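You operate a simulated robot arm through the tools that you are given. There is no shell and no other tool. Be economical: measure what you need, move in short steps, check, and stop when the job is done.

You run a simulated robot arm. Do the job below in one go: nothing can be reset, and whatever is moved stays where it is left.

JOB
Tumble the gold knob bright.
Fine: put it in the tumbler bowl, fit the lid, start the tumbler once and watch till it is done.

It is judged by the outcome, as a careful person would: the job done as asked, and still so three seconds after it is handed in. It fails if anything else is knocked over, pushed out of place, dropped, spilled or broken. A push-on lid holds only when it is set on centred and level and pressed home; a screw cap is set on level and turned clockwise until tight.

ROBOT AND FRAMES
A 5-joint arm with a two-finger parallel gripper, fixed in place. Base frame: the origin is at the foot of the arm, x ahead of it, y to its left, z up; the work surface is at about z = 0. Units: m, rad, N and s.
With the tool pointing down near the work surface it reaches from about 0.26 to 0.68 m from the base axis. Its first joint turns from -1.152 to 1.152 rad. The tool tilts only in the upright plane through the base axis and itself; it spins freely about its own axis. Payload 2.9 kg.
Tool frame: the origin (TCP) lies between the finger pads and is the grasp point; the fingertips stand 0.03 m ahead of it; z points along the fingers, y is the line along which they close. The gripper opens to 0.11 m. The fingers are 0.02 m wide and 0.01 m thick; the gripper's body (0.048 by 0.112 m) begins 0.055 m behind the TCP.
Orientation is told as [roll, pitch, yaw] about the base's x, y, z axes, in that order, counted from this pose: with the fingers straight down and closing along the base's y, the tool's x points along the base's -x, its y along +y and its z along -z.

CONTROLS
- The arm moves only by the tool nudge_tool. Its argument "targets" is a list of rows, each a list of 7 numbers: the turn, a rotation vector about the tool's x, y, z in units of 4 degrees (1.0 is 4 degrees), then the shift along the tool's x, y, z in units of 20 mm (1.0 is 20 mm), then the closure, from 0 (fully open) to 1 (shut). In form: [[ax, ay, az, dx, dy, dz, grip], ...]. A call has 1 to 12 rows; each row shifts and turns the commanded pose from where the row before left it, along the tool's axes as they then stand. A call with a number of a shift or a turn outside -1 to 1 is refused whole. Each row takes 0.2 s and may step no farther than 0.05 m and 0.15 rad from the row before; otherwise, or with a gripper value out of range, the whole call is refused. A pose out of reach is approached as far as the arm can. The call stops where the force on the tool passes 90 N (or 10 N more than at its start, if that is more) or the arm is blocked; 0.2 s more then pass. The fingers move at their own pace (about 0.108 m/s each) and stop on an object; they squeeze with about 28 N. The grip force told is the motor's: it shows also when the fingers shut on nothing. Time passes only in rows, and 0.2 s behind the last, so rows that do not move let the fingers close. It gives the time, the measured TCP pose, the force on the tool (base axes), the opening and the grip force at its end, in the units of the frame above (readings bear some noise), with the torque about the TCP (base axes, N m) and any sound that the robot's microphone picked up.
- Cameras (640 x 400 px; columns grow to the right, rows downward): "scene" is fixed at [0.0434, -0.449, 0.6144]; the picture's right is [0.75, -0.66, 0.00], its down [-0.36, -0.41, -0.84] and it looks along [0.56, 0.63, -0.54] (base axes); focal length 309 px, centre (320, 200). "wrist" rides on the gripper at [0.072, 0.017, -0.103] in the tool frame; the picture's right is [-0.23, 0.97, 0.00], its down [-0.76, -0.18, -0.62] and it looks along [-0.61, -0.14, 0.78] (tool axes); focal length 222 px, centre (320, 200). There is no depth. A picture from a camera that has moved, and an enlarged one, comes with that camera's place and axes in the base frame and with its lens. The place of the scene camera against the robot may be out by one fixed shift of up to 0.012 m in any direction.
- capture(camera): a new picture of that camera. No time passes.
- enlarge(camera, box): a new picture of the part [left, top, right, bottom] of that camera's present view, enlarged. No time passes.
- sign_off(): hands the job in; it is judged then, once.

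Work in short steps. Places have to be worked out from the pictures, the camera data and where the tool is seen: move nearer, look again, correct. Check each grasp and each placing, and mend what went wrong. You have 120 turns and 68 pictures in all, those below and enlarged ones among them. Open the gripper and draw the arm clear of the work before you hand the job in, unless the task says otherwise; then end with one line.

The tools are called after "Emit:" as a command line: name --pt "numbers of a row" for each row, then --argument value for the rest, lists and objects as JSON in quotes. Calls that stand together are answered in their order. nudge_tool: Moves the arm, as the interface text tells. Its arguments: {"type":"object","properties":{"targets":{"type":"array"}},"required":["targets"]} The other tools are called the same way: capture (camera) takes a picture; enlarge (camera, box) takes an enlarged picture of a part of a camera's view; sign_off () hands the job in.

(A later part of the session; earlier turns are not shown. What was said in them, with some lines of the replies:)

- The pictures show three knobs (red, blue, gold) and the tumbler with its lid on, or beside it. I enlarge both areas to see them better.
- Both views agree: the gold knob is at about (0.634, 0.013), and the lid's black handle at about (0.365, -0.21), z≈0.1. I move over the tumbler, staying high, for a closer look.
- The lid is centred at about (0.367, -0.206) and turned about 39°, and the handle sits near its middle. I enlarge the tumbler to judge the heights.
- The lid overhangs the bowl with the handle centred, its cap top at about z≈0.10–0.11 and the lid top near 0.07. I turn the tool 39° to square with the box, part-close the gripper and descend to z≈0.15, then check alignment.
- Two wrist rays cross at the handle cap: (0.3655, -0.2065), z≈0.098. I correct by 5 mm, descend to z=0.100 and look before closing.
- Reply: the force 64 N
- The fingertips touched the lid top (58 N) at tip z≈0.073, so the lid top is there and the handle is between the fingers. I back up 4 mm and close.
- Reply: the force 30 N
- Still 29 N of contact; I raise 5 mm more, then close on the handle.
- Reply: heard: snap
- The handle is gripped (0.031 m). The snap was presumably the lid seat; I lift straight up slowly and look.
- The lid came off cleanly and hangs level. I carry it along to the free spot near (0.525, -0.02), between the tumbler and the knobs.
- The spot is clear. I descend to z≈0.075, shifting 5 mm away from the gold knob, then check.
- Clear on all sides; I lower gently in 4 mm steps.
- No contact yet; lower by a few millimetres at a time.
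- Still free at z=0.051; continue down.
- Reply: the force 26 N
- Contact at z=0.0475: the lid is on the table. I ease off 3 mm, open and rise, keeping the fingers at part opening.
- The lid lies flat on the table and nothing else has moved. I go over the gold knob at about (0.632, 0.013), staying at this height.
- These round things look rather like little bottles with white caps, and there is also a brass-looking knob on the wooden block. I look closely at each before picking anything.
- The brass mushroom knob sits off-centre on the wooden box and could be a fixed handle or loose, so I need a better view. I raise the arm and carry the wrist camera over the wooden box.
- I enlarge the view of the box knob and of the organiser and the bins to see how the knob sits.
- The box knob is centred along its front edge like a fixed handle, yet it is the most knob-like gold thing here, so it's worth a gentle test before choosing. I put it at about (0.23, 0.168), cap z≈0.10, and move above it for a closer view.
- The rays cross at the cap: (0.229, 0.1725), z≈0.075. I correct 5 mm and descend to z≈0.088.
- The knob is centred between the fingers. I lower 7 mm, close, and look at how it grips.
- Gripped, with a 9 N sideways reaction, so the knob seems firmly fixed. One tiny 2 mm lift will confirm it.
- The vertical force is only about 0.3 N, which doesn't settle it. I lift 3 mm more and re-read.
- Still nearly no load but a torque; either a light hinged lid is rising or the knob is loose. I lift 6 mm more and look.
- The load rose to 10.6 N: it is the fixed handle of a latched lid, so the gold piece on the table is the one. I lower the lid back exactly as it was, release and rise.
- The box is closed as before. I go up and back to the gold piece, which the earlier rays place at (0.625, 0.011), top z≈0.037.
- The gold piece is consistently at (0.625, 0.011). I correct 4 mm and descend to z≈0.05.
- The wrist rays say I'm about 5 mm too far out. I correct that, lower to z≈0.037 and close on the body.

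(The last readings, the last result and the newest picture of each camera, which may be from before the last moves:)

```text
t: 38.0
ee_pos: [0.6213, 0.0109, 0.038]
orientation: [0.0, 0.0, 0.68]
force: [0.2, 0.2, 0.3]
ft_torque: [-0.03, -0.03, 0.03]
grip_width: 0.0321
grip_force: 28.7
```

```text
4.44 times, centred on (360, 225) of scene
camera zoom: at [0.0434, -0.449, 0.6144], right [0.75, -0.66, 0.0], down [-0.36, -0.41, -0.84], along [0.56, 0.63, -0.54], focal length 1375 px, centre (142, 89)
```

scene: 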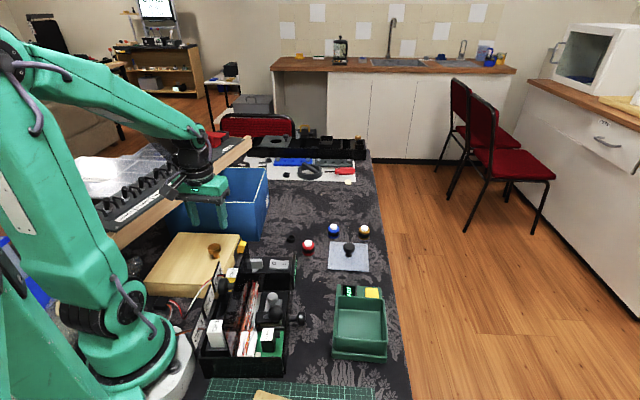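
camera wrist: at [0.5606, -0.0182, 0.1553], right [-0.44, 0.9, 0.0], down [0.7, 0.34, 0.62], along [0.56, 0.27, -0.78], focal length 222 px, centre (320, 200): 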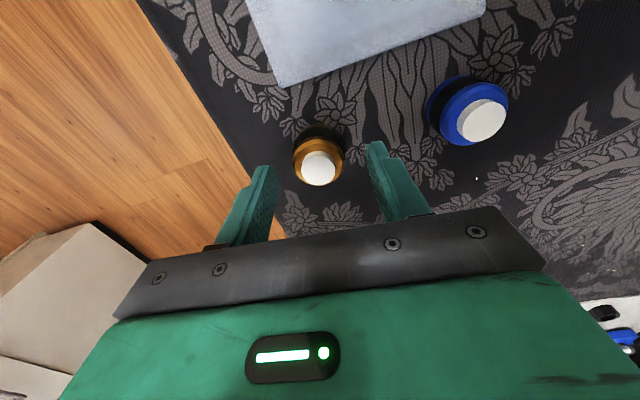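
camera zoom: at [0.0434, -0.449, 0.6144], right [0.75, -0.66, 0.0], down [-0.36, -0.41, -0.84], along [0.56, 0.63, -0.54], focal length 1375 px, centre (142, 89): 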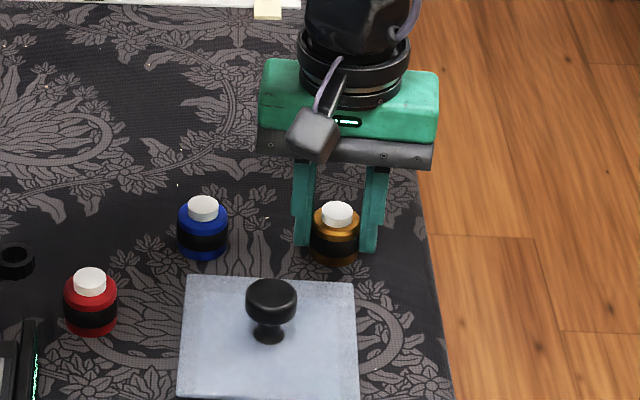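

Gripped (0.032 m). I lift and check the hold.

Emit:
nudge_tool --pt "0 0 0 0 0 -0.3 1" --pt "0 0 0 0 0 -0.9 1" --pt "0 0 0 0 0 -1 1" --pt "0 0 0 0 0 -1 1" --pt "0 0 0 0 0 -1 1" --pt "0 0 0 0 0 -1 1" --pt "0 0 0 0 0 -1 1"

Emit:
capture --camera "scene"

```text
t: 39.6
ee_pos: [0.6234, 0.0105, 0.1639]
orientation: [0.0, -0.001, 0.682]
force: [0.3, 0.8, -1.1]
ft_torque: [0.0, 0.01, 0.01]
grip_width: 0.0322
grip_force: 27.9
```

```text
26 pictures are left
```

scene: 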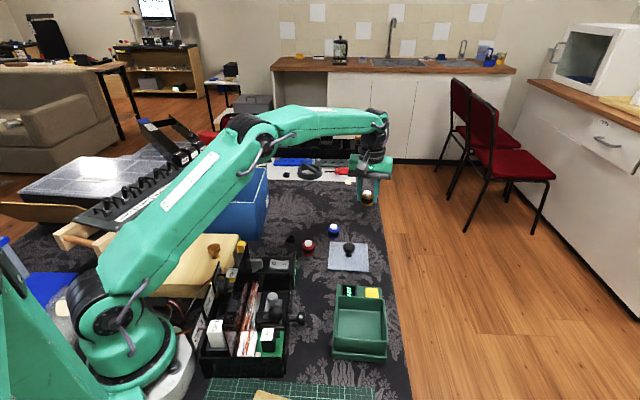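

The gold piece is held upright. I carry it back along the box axis towards the bowl at (0.365, -0.206).

Emit:
nudge_tool --pt "0 0 0 1 0 0 1" --pt "0 0 0 1 0 0 1" --pt "0 0 0 1 0 0 1" --pt "0 0 0 1 0 0 1" --pt "0 0 0 1 0 0 1" --pt "0 0 0 1 0 0 1" --pt "0 0 0 1 0 0 1" --pt "0 0 0 1 -0.1 0 1" --pt "0 0 0 1 -0.1 0 1" --pt "0 0 0 1 -0.1 0 1" --pt "0 0 0 1 -0.1 0 1" --pt "0 0 0 1 0 0 1"

Emit:
nudge_tool --pt "0 0 0 1 0 0 1" --pt "0 0 0 1 0 0 1" --pt "0 0 0 1 0 0 1" --pt "0 0 0 1 0 0 1" --pt "0 0 0 0.85 0 0 1"

Emit:
capture --camera "wrist"

Emit:
enlarge --camera "scene" --box '[310, 220, 430, 370]'

```text
t: 42.2
ee_pos: [0.4381, -0.146, 0.1615]
orientation: [0.001, 0.001, 0.68]
force: [0.1, 0.5, -1.0]
ft_torque: [-0.04, -0.02, -0.01]
grip_width: 0.032
grip_force: 28.0
```

```text
t: 43.4
ee_pos: [0.3637, -0.2054, 0.1639]
orientation: [-0.002, -0.001, 0.679]
force: [0.3, -0.3, -1.3]
ft_torque: [0.0, 0.01, 0.01]
grip_width: 0.0322
grip_force: 27.8
```

```text
25 pictures are left
camera wrist: at [0.2964, -0.238, 0.2692], right [-0.44, 0.9, 0.0], down [0.7, 0.34, 0.62], along [0.56, 0.27, -0.78], focal length 222 px, centre (320, 200)
```

wrist: 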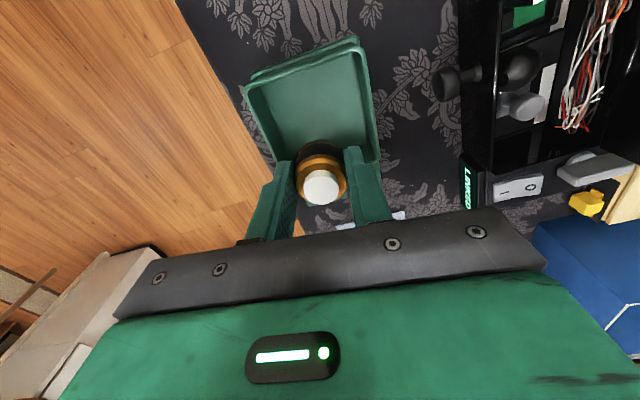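

```text
2.67 times, centred on (370, 295) of scene
camera zoom: at [0.0434, -0.449, 0.6144], right [0.75, -0.66, 0.0], down [-0.36, -0.41, -0.84], along [0.56, 0.63, -0.54], focal length 825 px, centre (187, -53)
```

zoom: 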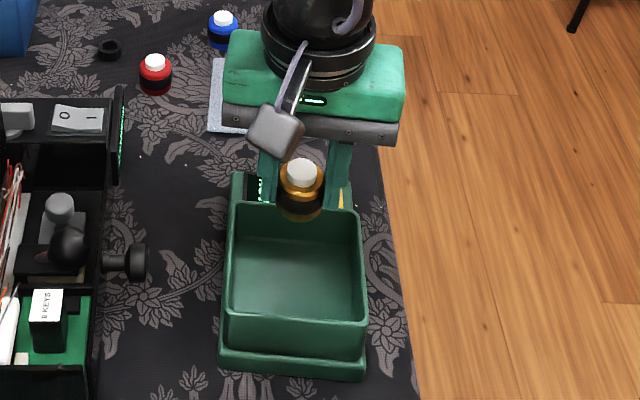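

The rim corners put the bowl centre at (0.366, -0.2045), right under the tool. I lower to z≈0.075, then step gently to the floor.

Emit:
nudge_tool --pt "0 0 0 -0.1 0 0.8 1" --pt "0 0 0 0 0 0.8 1" --pt "0 0 0 0 0 0.8 1" --pt "0 0 0 0 0 0.8 1" --pt "0 0 0 0 0 0.6 1" --pt "0 0 0 0 0 0.5 1"

Emit:
enlarge --camera "scene" --box '[310, 220, 430, 370]'

```text
t: 44.8
ee_pos: [0.3648, -0.2034, 0.077]
orientation: [0.0, -0.001, 0.68]
force: [0.3, 0.4, -0.7]
ft_torque: [0.01, 0.01, 0.02]
grip_width: 0.0323
grip_force: 27.6
```

```text
2.67 times, centred on (370, 295) of scene
camera zoom: at [0.0434, -0.4491, 0.6144], right [0.75, -0.66, 0.0], down [-0.36, -0.41, -0.84], along [0.56, 0.63, -0.54], focal length 825 px, centre (187, -53)
```

zoom: 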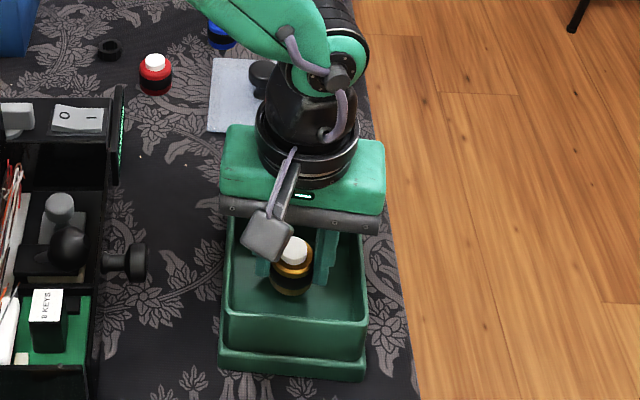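

It is inside the bowl. I lower in small steps to feel the floor.

Emit:
nudge_tool --pt "0 0 0 0 0 0.2 1" --pt "0 0 0 0 0 0.2 1" --pt "0 0 0 0 0 0.15 1"

```text
t: 45.6
ee_pos: [0.3647, -0.2044, 0.0655]
orientation: [0.001, -0.001, 0.681]
force: [0.7, 0.3, -1.0]
ft_torque: [-0.05, -0.03, -0.02]
grip_width: 0.032
grip_force: 28.2
```

Not touching yet; a little lower.

Emit:
nudge_tool --pt "0 0 0 0 0 0.15 1" --pt "0 0 0 0 0 0.15 1"

```text
t: 46.2
ee_pos: [0.366, -0.2055, 0.0596]
orientation: [0.003, 0.0, 0.682]
force: [-11.5, 8.1, 21.4]
ft_torque: [0.27, 0.24, 0.02]
grip_width: 0.032
grip_force: 27.9
```

Contact with the floor at z≈0.06. I ease off, open slightly (to 0.05 m, clear of the bowl walls) and rise.

Emit:
nudge_tool --pt "0 0 0 0 0 -0.12 1" --pt "0 0 0 0 0 0 0.55" --pt "0 0 0 0 0 0 0.55" --pt "0 0 0 0 0 -0.5 0.55" --pt "0 0 0 0 0 -1 0.55" --pt "0 0 0 0 0 -1 0.55" --pt "0 0 0 0 0 -1 0.55" --pt "0 0 0 0 0 -1 0.55" --pt "0 0 0 0 0 -1 0.55"

Emit:
enlarge --camera "scene" --box '[310, 220, 430, 370]'

```text
t: 48.2
ee_pos: [0.3662, -0.2048, 0.1699]
orientation: [0.0, 0.0, 0.682]
force: [-0.3, -0.3, -0.5]
ft_torque: [0.02, 0.01, 0.03]
grip_width: 0.0495
grip_force: 0.1
```

```text
2.67 times, centred on (370, 295) of scene
camera zoom: at [0.0434, -0.4491, 0.6144], right [0.75, -0.66, 0.0], down [-0.36, -0.41, -0.84], along [0.56, 0.63, -0.54], focal length 825 px, centre (187, -53)
```

zoom: 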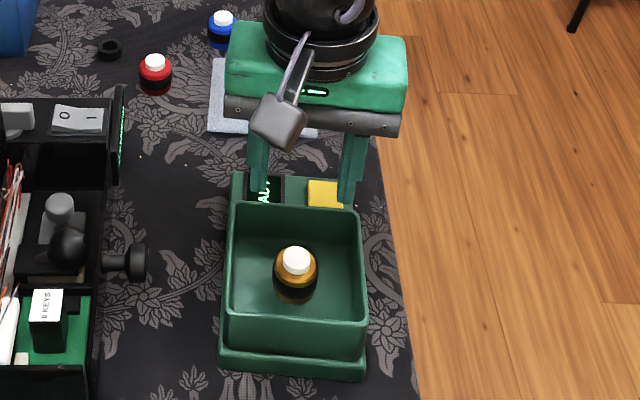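

The gold piece stands in the middle of the bowl. I return over the lid at (0.522, -0.0235).

Emit:
nudge_tool --pt "0 0 0 -0.981 0.178 0 0.45" --pt "0 0 0 -0.981 0.178 0 0.45" --pt "0 0 0 -0.981 0.178 0 0.45" --pt "0 0 0 -0.981 0.178 0 0.45" --pt "0 0 0 -0.981 0.178 0 0.45" --pt "0 0 0 -0.981 0.178 0 0.45" --pt "0 0 0 -0.981 0.178 0 0.45" --pt "0 0 0 -0.981 0.178 0 0.45" --pt "0 0 0 -0.981 0.178 0 0.45" --pt "0 0 0 -0.981 0.178 0 0.45" --pt "0 0 0 -0.981 0.178 0 0.45" --pt "0 0 0 -0.981 0.178 0 0.45"

Emit:
nudge_tool --pt "0 0 0 0 0 0.9 0.45" --pt "0 0 0 0 0 0.9 0.45" --pt "0 0 0 0 0 0.9 0.45" --pt "0 0 0 0 0 0.7 0.45"

Emit:
capture --camera "wrist"

```text
t: 50.8
ee_pos: [0.5219, -0.0247, 0.1728]
orientation: [0.0, 0.0, 0.68]
force: [-0.3, 0.2, 0.5]
ft_torque: [-0.01, 0.0, 0.03]
grip_width: 0.0606
grip_force: 0.0
```

```text
t: 51.8
ee_pos: [0.522, -0.0244, 0.1054]
orientation: [-0.001, 0.0, 0.681]
force: [-0.6, 0.3, 0.6]
ft_torque: [0.01, 0.0, -0.05]
grip_width: 0.0606
grip_force: 0.1
```

```text
21 pictures are left
camera wrist: at [0.4549, -0.0564, 0.2091], right [-0.44, 0.9, 0.0], down [0.7, 0.34, 0.62], along [0.56, 0.27, -0.78], focal length 222 px, centre (320, 200)
```

wrist: 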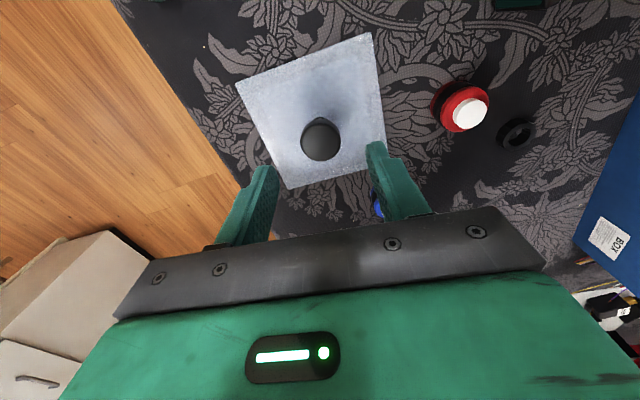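

The handle lies where I left it. I descend to the former grip height (0.0475) and close.

Emit:
nudge_tool --pt "0 0 0 0 0.04 0.8 0.45" --pt "0 0 0 0 0 0.8 0.45" --pt "0 0 0 0 0 0.8 0.45" --pt "0 0 0 0 0 0.45 0.45" --pt "0 0 0 0 0 0 0.45" --pt "0 0 0 0 0 0 1" --pt "0 0 0 0 0 0 1" --pt "0 0 0 0 0 0 1"

```text
t: 53.6
ee_pos: [0.5219, -0.0241, 0.0465]
orientation: [0.001, 0.001, 0.682]
force: [-0.2, 0.3, 0.7]
ft_torque: [0.0, 0.0, 0.0]
grip_width: 0.031
grip_force: 27.8
```

Gripped at 0.031 m with no side load. I lift it to z≈0.16 and carry it back by the reverse of the earlier shift.

Emit:
nudge_tool --pt "0 0 0 0 0 -0.5 1" --pt "0 0 0 0 0 -1 1" --pt "0 0 0 0 0 -1 1" --pt "0 0 0 0 0 -1 1" --pt "0 0 0 0 0 -1 1" --pt "0 0 0 0 0 -1 1"

Emit:
nudge_tool --pt "0 0 0 0.983 -0.172 0 1" --pt "0 0 0 0.983 -0.172 0 1" --pt "0 0 0 0.983 -0.172 0 1" --pt "0 0 0 0.983 -0.172 0 1" --pt "0 0 0 0.983 -0.172 0 1" --pt "0 0 0 0.983 -0.172 0 1" --pt "0 0 0 0.983 -0.172 0 1" --pt "0 0 0 0.983 -0.172 0 1" --pt "0 0 0 0.983 -0.172 0 1" --pt "0 0 0 0.983 -0.172 0 1" --pt "0 0 0 0.983 -0.172 0 1" --pt "0 0 0 0.983 -0.172 0 1"

Emit:
enlarge --camera "scene" --box '[310, 220, 430, 370]'

Emit:
capture --camera "wrist"

```text
t: 55.0
ee_pos: [0.5213, -0.0245, 0.1584]
orientation: [0.0, 0.001, 0.68]
force: [0.1, 0.1, 0.3]
ft_torque: [-0.04, -0.01, 0.01]
grip_width: 0.0307
grip_force: 28.0
```

```text
t: 57.6
ee_pos: [0.3631, -0.2057, 0.1582]
orientation: [0.001, -0.001, 0.682]
force: [0.0, 0.2, 0.1]
ft_torque: [-0.03, -0.02, -0.01]
grip_width: 0.0308
grip_force: 27.8
```

```text
2.67 times, centred on (370, 295) of scene
camera zoom: at [0.0434, -0.449, 0.6144], right [0.75, -0.66, 0.0], down [-0.36, -0.41, -0.84], along [0.56, 0.63, -0.54], focal length 825 px, centre (187, -53)
```

zoom: 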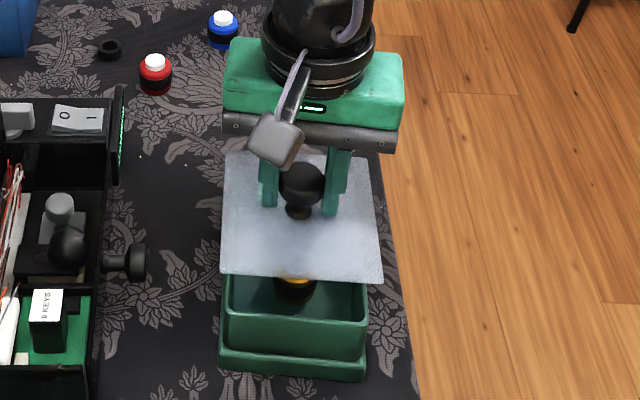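

```text
19 pictures are left
camera wrist: at [0.2963, -0.2386, 0.2634], right [-0.44, 0.9, 0.0], down [0.7, 0.34, 0.62], along [0.56, 0.27, -0.78], focal length 222 px, centre (320, 200)
```

wrist: 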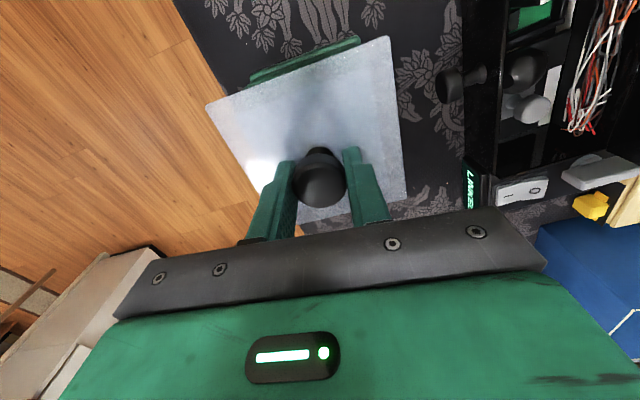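

The lid is level and in line with the bowl. I lower to about 1 cm above the seat, with a 1.5 mm trim, and check it.

Emit:
nudge_tool --pt "0 0 0 -0.07 0 0.5 1" --pt "0 0 0 0 0 0.6 1" --pt "0 0 0 0 0 0.6 1" --pt "0 0 0 0 0 0 1"

Emit:
enlarge --camera "scene" --box '[320, 265, 410, 365]'

```text
t: 58.6
ee_pos: [0.3641, -0.2048, 0.1221]
orientation: [0.001, 0.002, 0.679]
force: [0.2, 0.7, 0.3]
ft_torque: [0.0, 0.0, 0.01]
grip_width: 0.0307
grip_force: 28.5
```

```text
4.00 times, centred on (365, 315) of scene
camera zoom: at [0.0434, -0.4491, 0.6144], right [0.75, -0.66, 0.0], down [-0.36, -0.41, -0.84], along [0.56, 0.63, -0.54], focal length 1238 px, centre (140, -260)
```

zoom: 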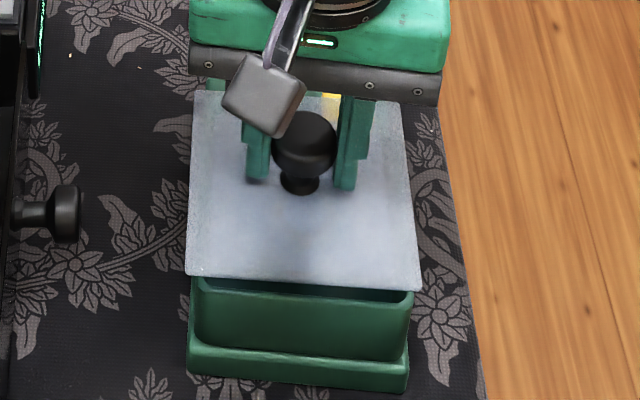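

Overhang on both sides matches the original seating. I lower it in small steps onto the rim.

Emit:
nudge_tool --pt "0 0 0 0 0 0.2 1" --pt "0 0 0 0 0 0.2 1" --pt "0 0 0 0 0 0.15 1" --pt "0 0 0 0 0 0.15 1"

```text
t: 59.6
ee_pos: [0.3653, -0.2044, 0.1102]
orientation: [-0.005, -0.002, 0.679]
force: [4.2, -4.2, 11.6]
ft_torque: [0.55, -0.17, -0.26]
grip_width: 0.031
grip_force: 27.7
```

First contact at z=0.110 (12 N). I press down further in steps, listening for the snap.

Emit:
nudge_tool --pt "0 0 0 0 0 0.15 1" --pt "0 0 0 0 0 0.15 1"

```text
t: 60.2
ee_pos: [0.3644, -0.204, 0.106]
orientation: [-0.006, -0.003, 0.681]
force: [-1.7, -11.8, 39.7]
ft_torque: [0.24, 0.61, 0.01]
grip_width: 0.0315
grip_force: 27.7
```

At z=0.106 with 40 N, no snap yet. I press a bit harder.

Emit:
nudge_tool --pt "0 0 0 0 0 0.15 1" --pt "0 0 0 0 0 0.1 1"

Emit:
enlarge --camera "scene" --box '[320, 265, 410, 365]'

```text
t: 60.8
ee_pos: [0.3668, -0.2065, 0.1028]
orientation: [-0.012, -0.005, 0.679]
force: [-22.0, -22.4, 67.0]
ft_torque: [0.27, 1.07, 0.34]
grip_width: 0.0308
grip_force: 28.1
heard: snap
```

```text
4.00 times, centred on (365, 315) of scene
camera zoom: at [0.043, -0.4489, 0.6146], right [0.75, -0.66, 0.0], down [-0.36, -0.41, -0.84], along [0.56, 0.63, -0.54], focal length 1238 px, centre (140, -260)
```

zoom: 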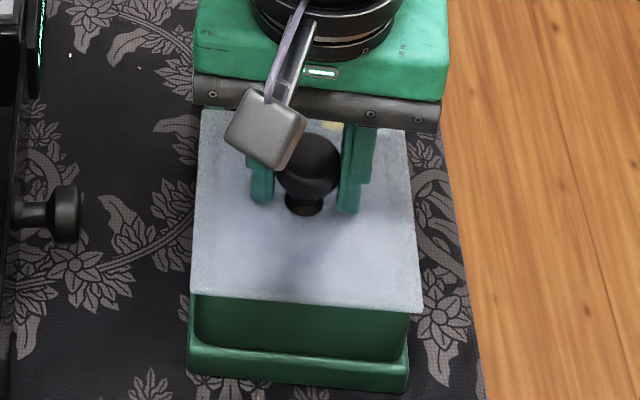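

A snap: the lid is home, and it looks level. I ease the pressure off, open and rise straight up.

Emit:
nudge_tool --pt "0 0 0 0 0 -0.15 1" --pt "0 0 0 0 0 -0.12 1" --pt "0 0 0 0 0 0 0.45" --pt "0 0 0 0 0 0 0.45" --pt "0 0 0 0 0 -0.5 0.45" --pt "0 0 0 0 0 -1 0.45" --pt "0 0 0 0 0 -1 0.45" --pt "0 0 0 0 0 -1 0.45"

Emit:
enlarge --camera "scene" --box '[320, 265, 410, 365]'

Emit:
capture --camera "wrist"

```text
t: 62.6
ee_pos: [0.3656, -0.2031, 0.1737]
orientation: [0.001, 0.0, 0.68]
force: [0.3, -0.1, 0.1]
ft_torque: [-0.03, -0.01, 0.0]
grip_width: 0.0606
grip_force: 0.1
```

```text
4.00 times, centred on (365, 315) of scene
camera zoom: at [0.0434, -0.4491, 0.6144], right [0.75, -0.66, 0.0], down [-0.36, -0.41, -0.84], along [0.56, 0.63, -0.54], focal length 1238 px, centre (140, -260)
```

zoom: 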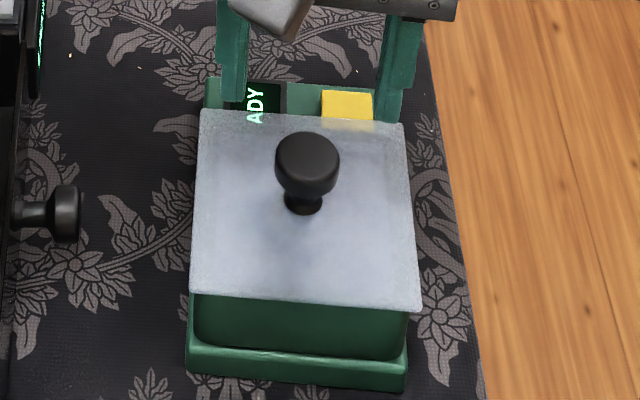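

```text
15 pictures are left
camera wrist: at [0.2978, -0.236, 0.2779], right [-0.44, 0.9, 0.0], down [0.7, 0.34, 0.62], along [0.56, 0.27, -0.78], focal length 222 px, centre (320, 200)
```

wrist: 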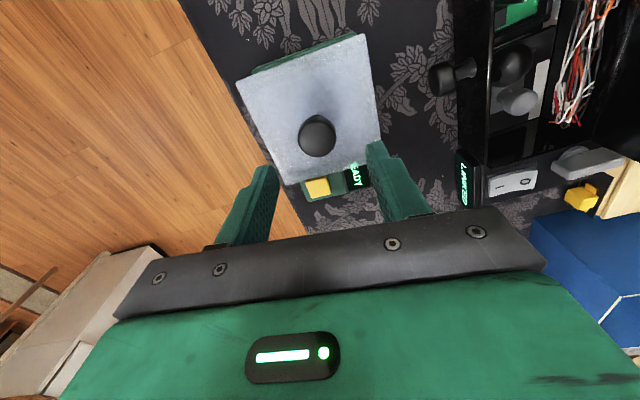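

The lid sits level and square. The yellow button is at about (0.457, -0.160), top z≈0.035; I close the fingers, move above it and descend to tip height ≈0.065 to check.

Emit:
nudge_tool --pt "0 0 0 -0.98 -0.24 0 1" --pt "0 0 0 -0.98 -0.24 0 1" --pt "0 0 0 -0.98 -0.24 0 1" --pt "0 0 0 -0.98 -0.24 0 1" --pt "0 0 0 -0.98 -0.24 0 1" --pt "0 0 0 0 0 0.9 1" --pt "0 0 0 0 0 0.9 1" --pt "0 0 0 0 0 0.9 1" --pt "0 0 0 0 0 0.9 1" --pt "0 0 0 0 0 0 1"

Emit:
capture --camera "wrist"

Emit:
enlarge --camera "scene" --box '[320, 250, 410, 340]'

```text
t: 64.8
ee_pos: [0.456, -0.1588, 0.1017]
orientation: [0.0, 0.001, 0.682]
force: [0.7, -0.5, -0.3]
ft_torque: [0.02, 0.0, 0.03]
grip_width: 0.0002
grip_force: 28.6
```

```text
14 pictures are left
camera wrist: at [0.3896, -0.192, 0.2061], right [-0.44, 0.9, 0.0], down [0.7, 0.34, 0.62], along [0.56, 0.27, -0.78], focal length 222 px, centre (320, 200)
```

wrist: 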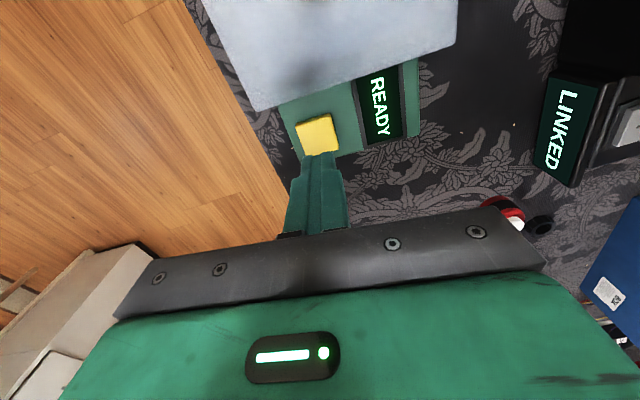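

```text
4.44 times, centred on (365, 295) of scene
camera zoom: at [0.0434, -0.449, 0.6144], right [0.75, -0.66, 0.0], down [-0.36, -0.41, -0.84], along [0.56, 0.63, -0.54], focal length 1375 px, centre (120, -222)
```

zoom: 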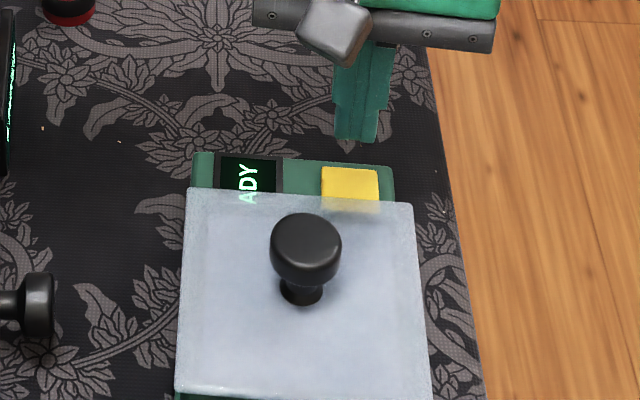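

The fingertip is nearly over the button; I trim 5 mm back and go down to tip z≈0.043.

Emit:
nudge_tool --pt "0 0 0 0.25 -0.1 0 1" --pt "0 0 0 0 0 0.7 1" --pt "0 0 0 0 0 0.7 1"

Emit:
enlarge --camera "wrist" --box '[240, 60, 440, 200]'

```text
t: 65.6
ee_pos: [0.4528, -0.1644, 0.0737]
orientation: [0.001, -0.002, 0.681]
force: [-0.1, -0.1, 0.5]
ft_torque: [-0.02, 0.0, -0.05]
grip_width: 0.0
grip_force: 28.3
```

```text
2.86 times, centred on (340, 130) of wrist
camera zoom: at [0.3859, -0.1969, 0.1779], right [-0.44, 0.9, 0.0], down [0.7, 0.34, 0.62], along [0.56, 0.27, -0.78], focal length 635 px, centre (263, 400)
```

zoom: 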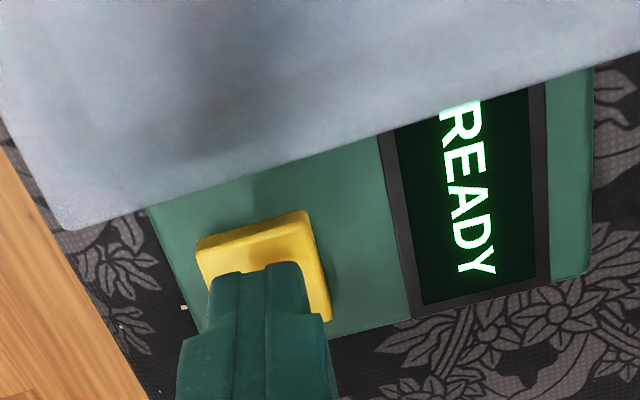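

The fingertips are over the yellow button. I press down in small steps.

Emit:
nudge_tool --pt "0 0 0 0 0 0.2 1" --pt "0 0 0 0 0 0.15 1"

```text
t: 66.2
ee_pos: [0.4534, -0.1643, 0.0654]
orientation: [0.003, 0.0, 0.679]
force: [0.3, -0.1, 0.2]
ft_torque: [-0.01, 0.0, 0.01]
grip_width: 0.0002
grip_force: 27.6
```

No contact yet at tip z≈0.035; continue.

Emit:
nudge_tool --pt "0 0 0 0 0 0.15 1" --pt "0 0 0 0 0 0.1 1"

```text
t: 66.8
ee_pos: [0.4529, -0.1659, 0.0608]
orientation: [0.001, 0.002, 0.68]
force: [0.0, 0.6, -0.1]
ft_torque: [-0.01, 0.01, -0.01]
grip_width: 0.0
grip_force: 27.7
```

Still free at tip z≈0.031; a little lower again.

Emit:
nudge_tool --pt "0 0 0 0 0 0.1 1" --pt "0 0 0 0 0 0.1 1"

```text
t: 67.4
ee_pos: [0.4549, -0.165, 0.0563]
orientation: [0.0, -0.001, 0.682]
force: [0.1, -0.5, 3.5]
ft_torque: [-0.02, 0.02, -0.01]
grip_width: 0.0
grip_force: 27.8
heard: click
```

A click: the button is pressed. I lift straight off at once and look at the display.

Emit:
nudge_tool --pt "0 0 0 0 0 -0.6 1" --pt "0 0 0 0 0 -1 1" --pt "0 0 0 0 0 -1 1" --pt "0 0 0 0 0 -1 1" --pt "0 0 0 0 0 -1 1"

Emit:
enlarge --camera "wrist" --box '[220, 20, 460, 190]'

```text
t: 68.6
ee_pos: [0.4544, -0.1637, 0.1493]
orientation: [0.0, 0.0, 0.683]
force: [0.3, -0.5, 0.4]
ft_torque: [-0.01, -0.03, 0.0]
grip_width: 0.0
grip_force: 27.7
```

```text
2.35 times, centred on (340, 105) of wrist
camera zoom: at [0.3867, -0.1965, 0.254], right [-0.44, 0.9, 0.0], down [0.7, 0.34, 0.62], along [0.56, 0.27, -0.78], focal length 523 px, centre (273, 424)
```

zoom: 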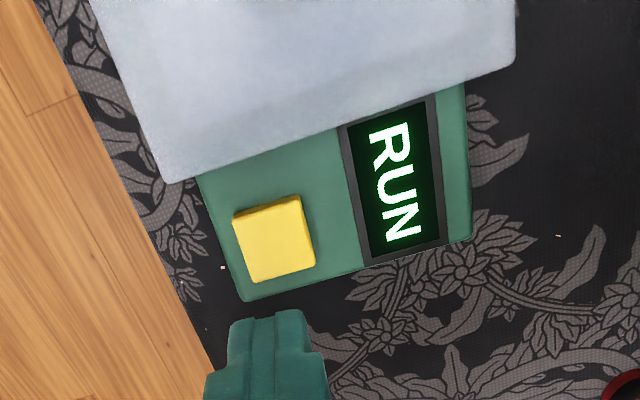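

The display says RUN. I open the gripper, hold position and wait.

Emit:
nudge_tool --pt "0 0 0 0 0 -1 0.3" --pt "0 0 0 0 0 0 0.3" --pt "0 0 0 0 0 0 0.3" --pt "0 0 0 0 0 0 0.3" --pt "0 0 0 0 0 0 0.3" --pt "0 0 0 0 0 0 0.3" --pt "0 0 0 0 0 0 0.3" --pt "0 0 0 0 0 0 0.3" --pt "0 0 0 0 0 0 0.3" --pt "0 0 0 0 0 0 0.3" --pt "0 0 0 0 0 0 0.3" --pt "0 0 0 0 0 0 0.3"

Emit:
nudge_tool --pt "0 0 0 0 0 0 0.3" --pt "0 0 0 0 0 0 0.3" --pt "0 0 0 0 0 0 0.3" --pt "0 0 0 0 0 0 0.3" --pt "0 0 0 0 0 0 0.3" --pt "0 0 0 0 0 0 0.3" --pt "0 0 0 0 0 0 0.3" --pt "0 0 0 0 0 0 0.3" --pt "0 0 0 0 0 0 0.3" --pt "0 0 0 0 0 0 0.3" --pt "0 0 0 0 0 0 0.3" --pt "0 0 0 0 0 0 0.3"

Emit:
capture --camera "wrist"

```text
t: 71.2
ee_pos: [0.4541, -0.163, 0.169]
orientation: [0.0, 0.0, 0.681]
force: [-0.1, -0.8, 0.2]
ft_torque: [0.03, 0.0, -0.02]
grip_width: 0.0768
grip_force: 0.1
```

```text
t: 73.8
ee_pos: [0.4522, -0.1638, 0.1687]
orientation: [-0.001, 0.0, 0.68]
force: [0.4, 0.9, 0.4]
ft_torque: [0.0, 0.02, 0.01]
grip_width: 0.0772
grip_force: 0.0
```

```text
10 pictures are left
camera wrist: at [0.3862, -0.1962, 0.2735], right [-0.44, 0.9, 0.0], down [0.7, 0.34, 0.62], along [0.56, 0.27, -0.78], focal length 222 px, centre (320, 200)
```

wrist: 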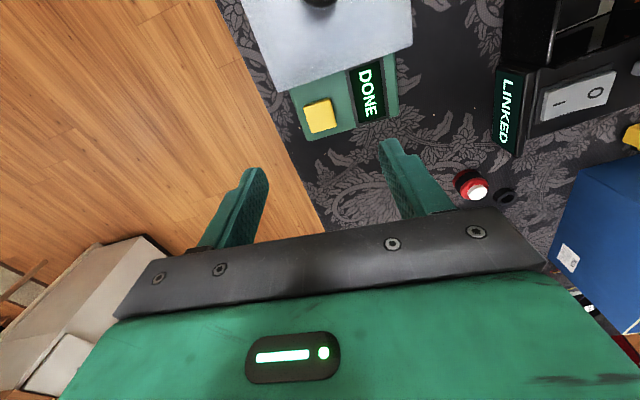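

The display says DONE. I draw the arm up and clear and take a last look at the scene.

Emit:
nudge_tool --pt "0 0 0 0 0 -1 0" --pt "0 0 0 0 0 -1 0" --pt "0 0 0 0 0 -1 0" --pt "0 0 0 -0.5 0.8 -1 0" --pt "0 0 0 -0.5 0.8 -1 0" --pt "0 0 0 -0.5 0.8 -1 0" --pt "0 0 0 -0.5 0.8 -1 0" --pt "0 0 0 -0.5 0.8 0 0"

Emit:
capture --camera "scene"

Emit:
enlarge --camera "scene" --box '[270, 200, 430, 380]'

```text
t: 75.6
ee_pos: [0.4439, -0.071, 0.3098]
orientation: [0.0, -0.001, 0.68]
force: [0.0, 0.4, 0.6]
ft_torque: [-0.02, 0.01, -0.04]
grip_width: 0.1099
grip_force: 0.1
```

```text
9 pictures are left
```

scene: 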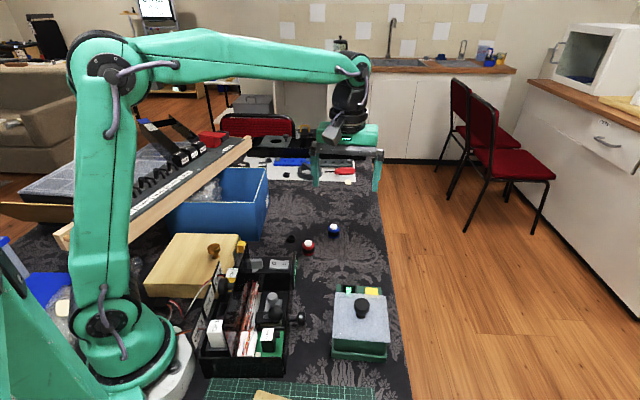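

```text
2.22 times, centred on (350, 290) of scene
camera zoom: at [0.0434, -0.4491, 0.6144], right [0.75, -0.66, 0.0], down [-0.36, -0.41, -0.84], along [0.56, 0.63, -0.54], focal length 688 px, centre (253, 0)
```

zoom: 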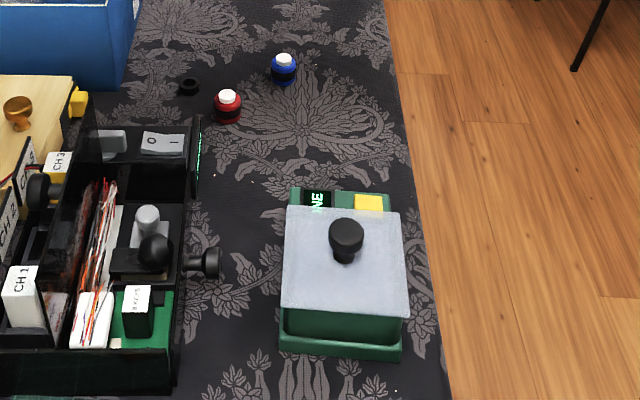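

Everything else looks in place, the lid is seated, the display reads DONE, and the arm is clear with its gripper open. I hand it in.

Emit:
sign_off

```text
The job is handed in.
```

I put the gold piece from the table in the tumbler bowl, pressed the lid home until it snapped, and started the tumbler once. It ran until the display read DONE, and I left the piece inside with the lid on. I took that piece for the knob after a test lift of the gold knob on the wooden box showed it is the box's fixed lid handle. That test may have shifted the box by up to about 3 mm.
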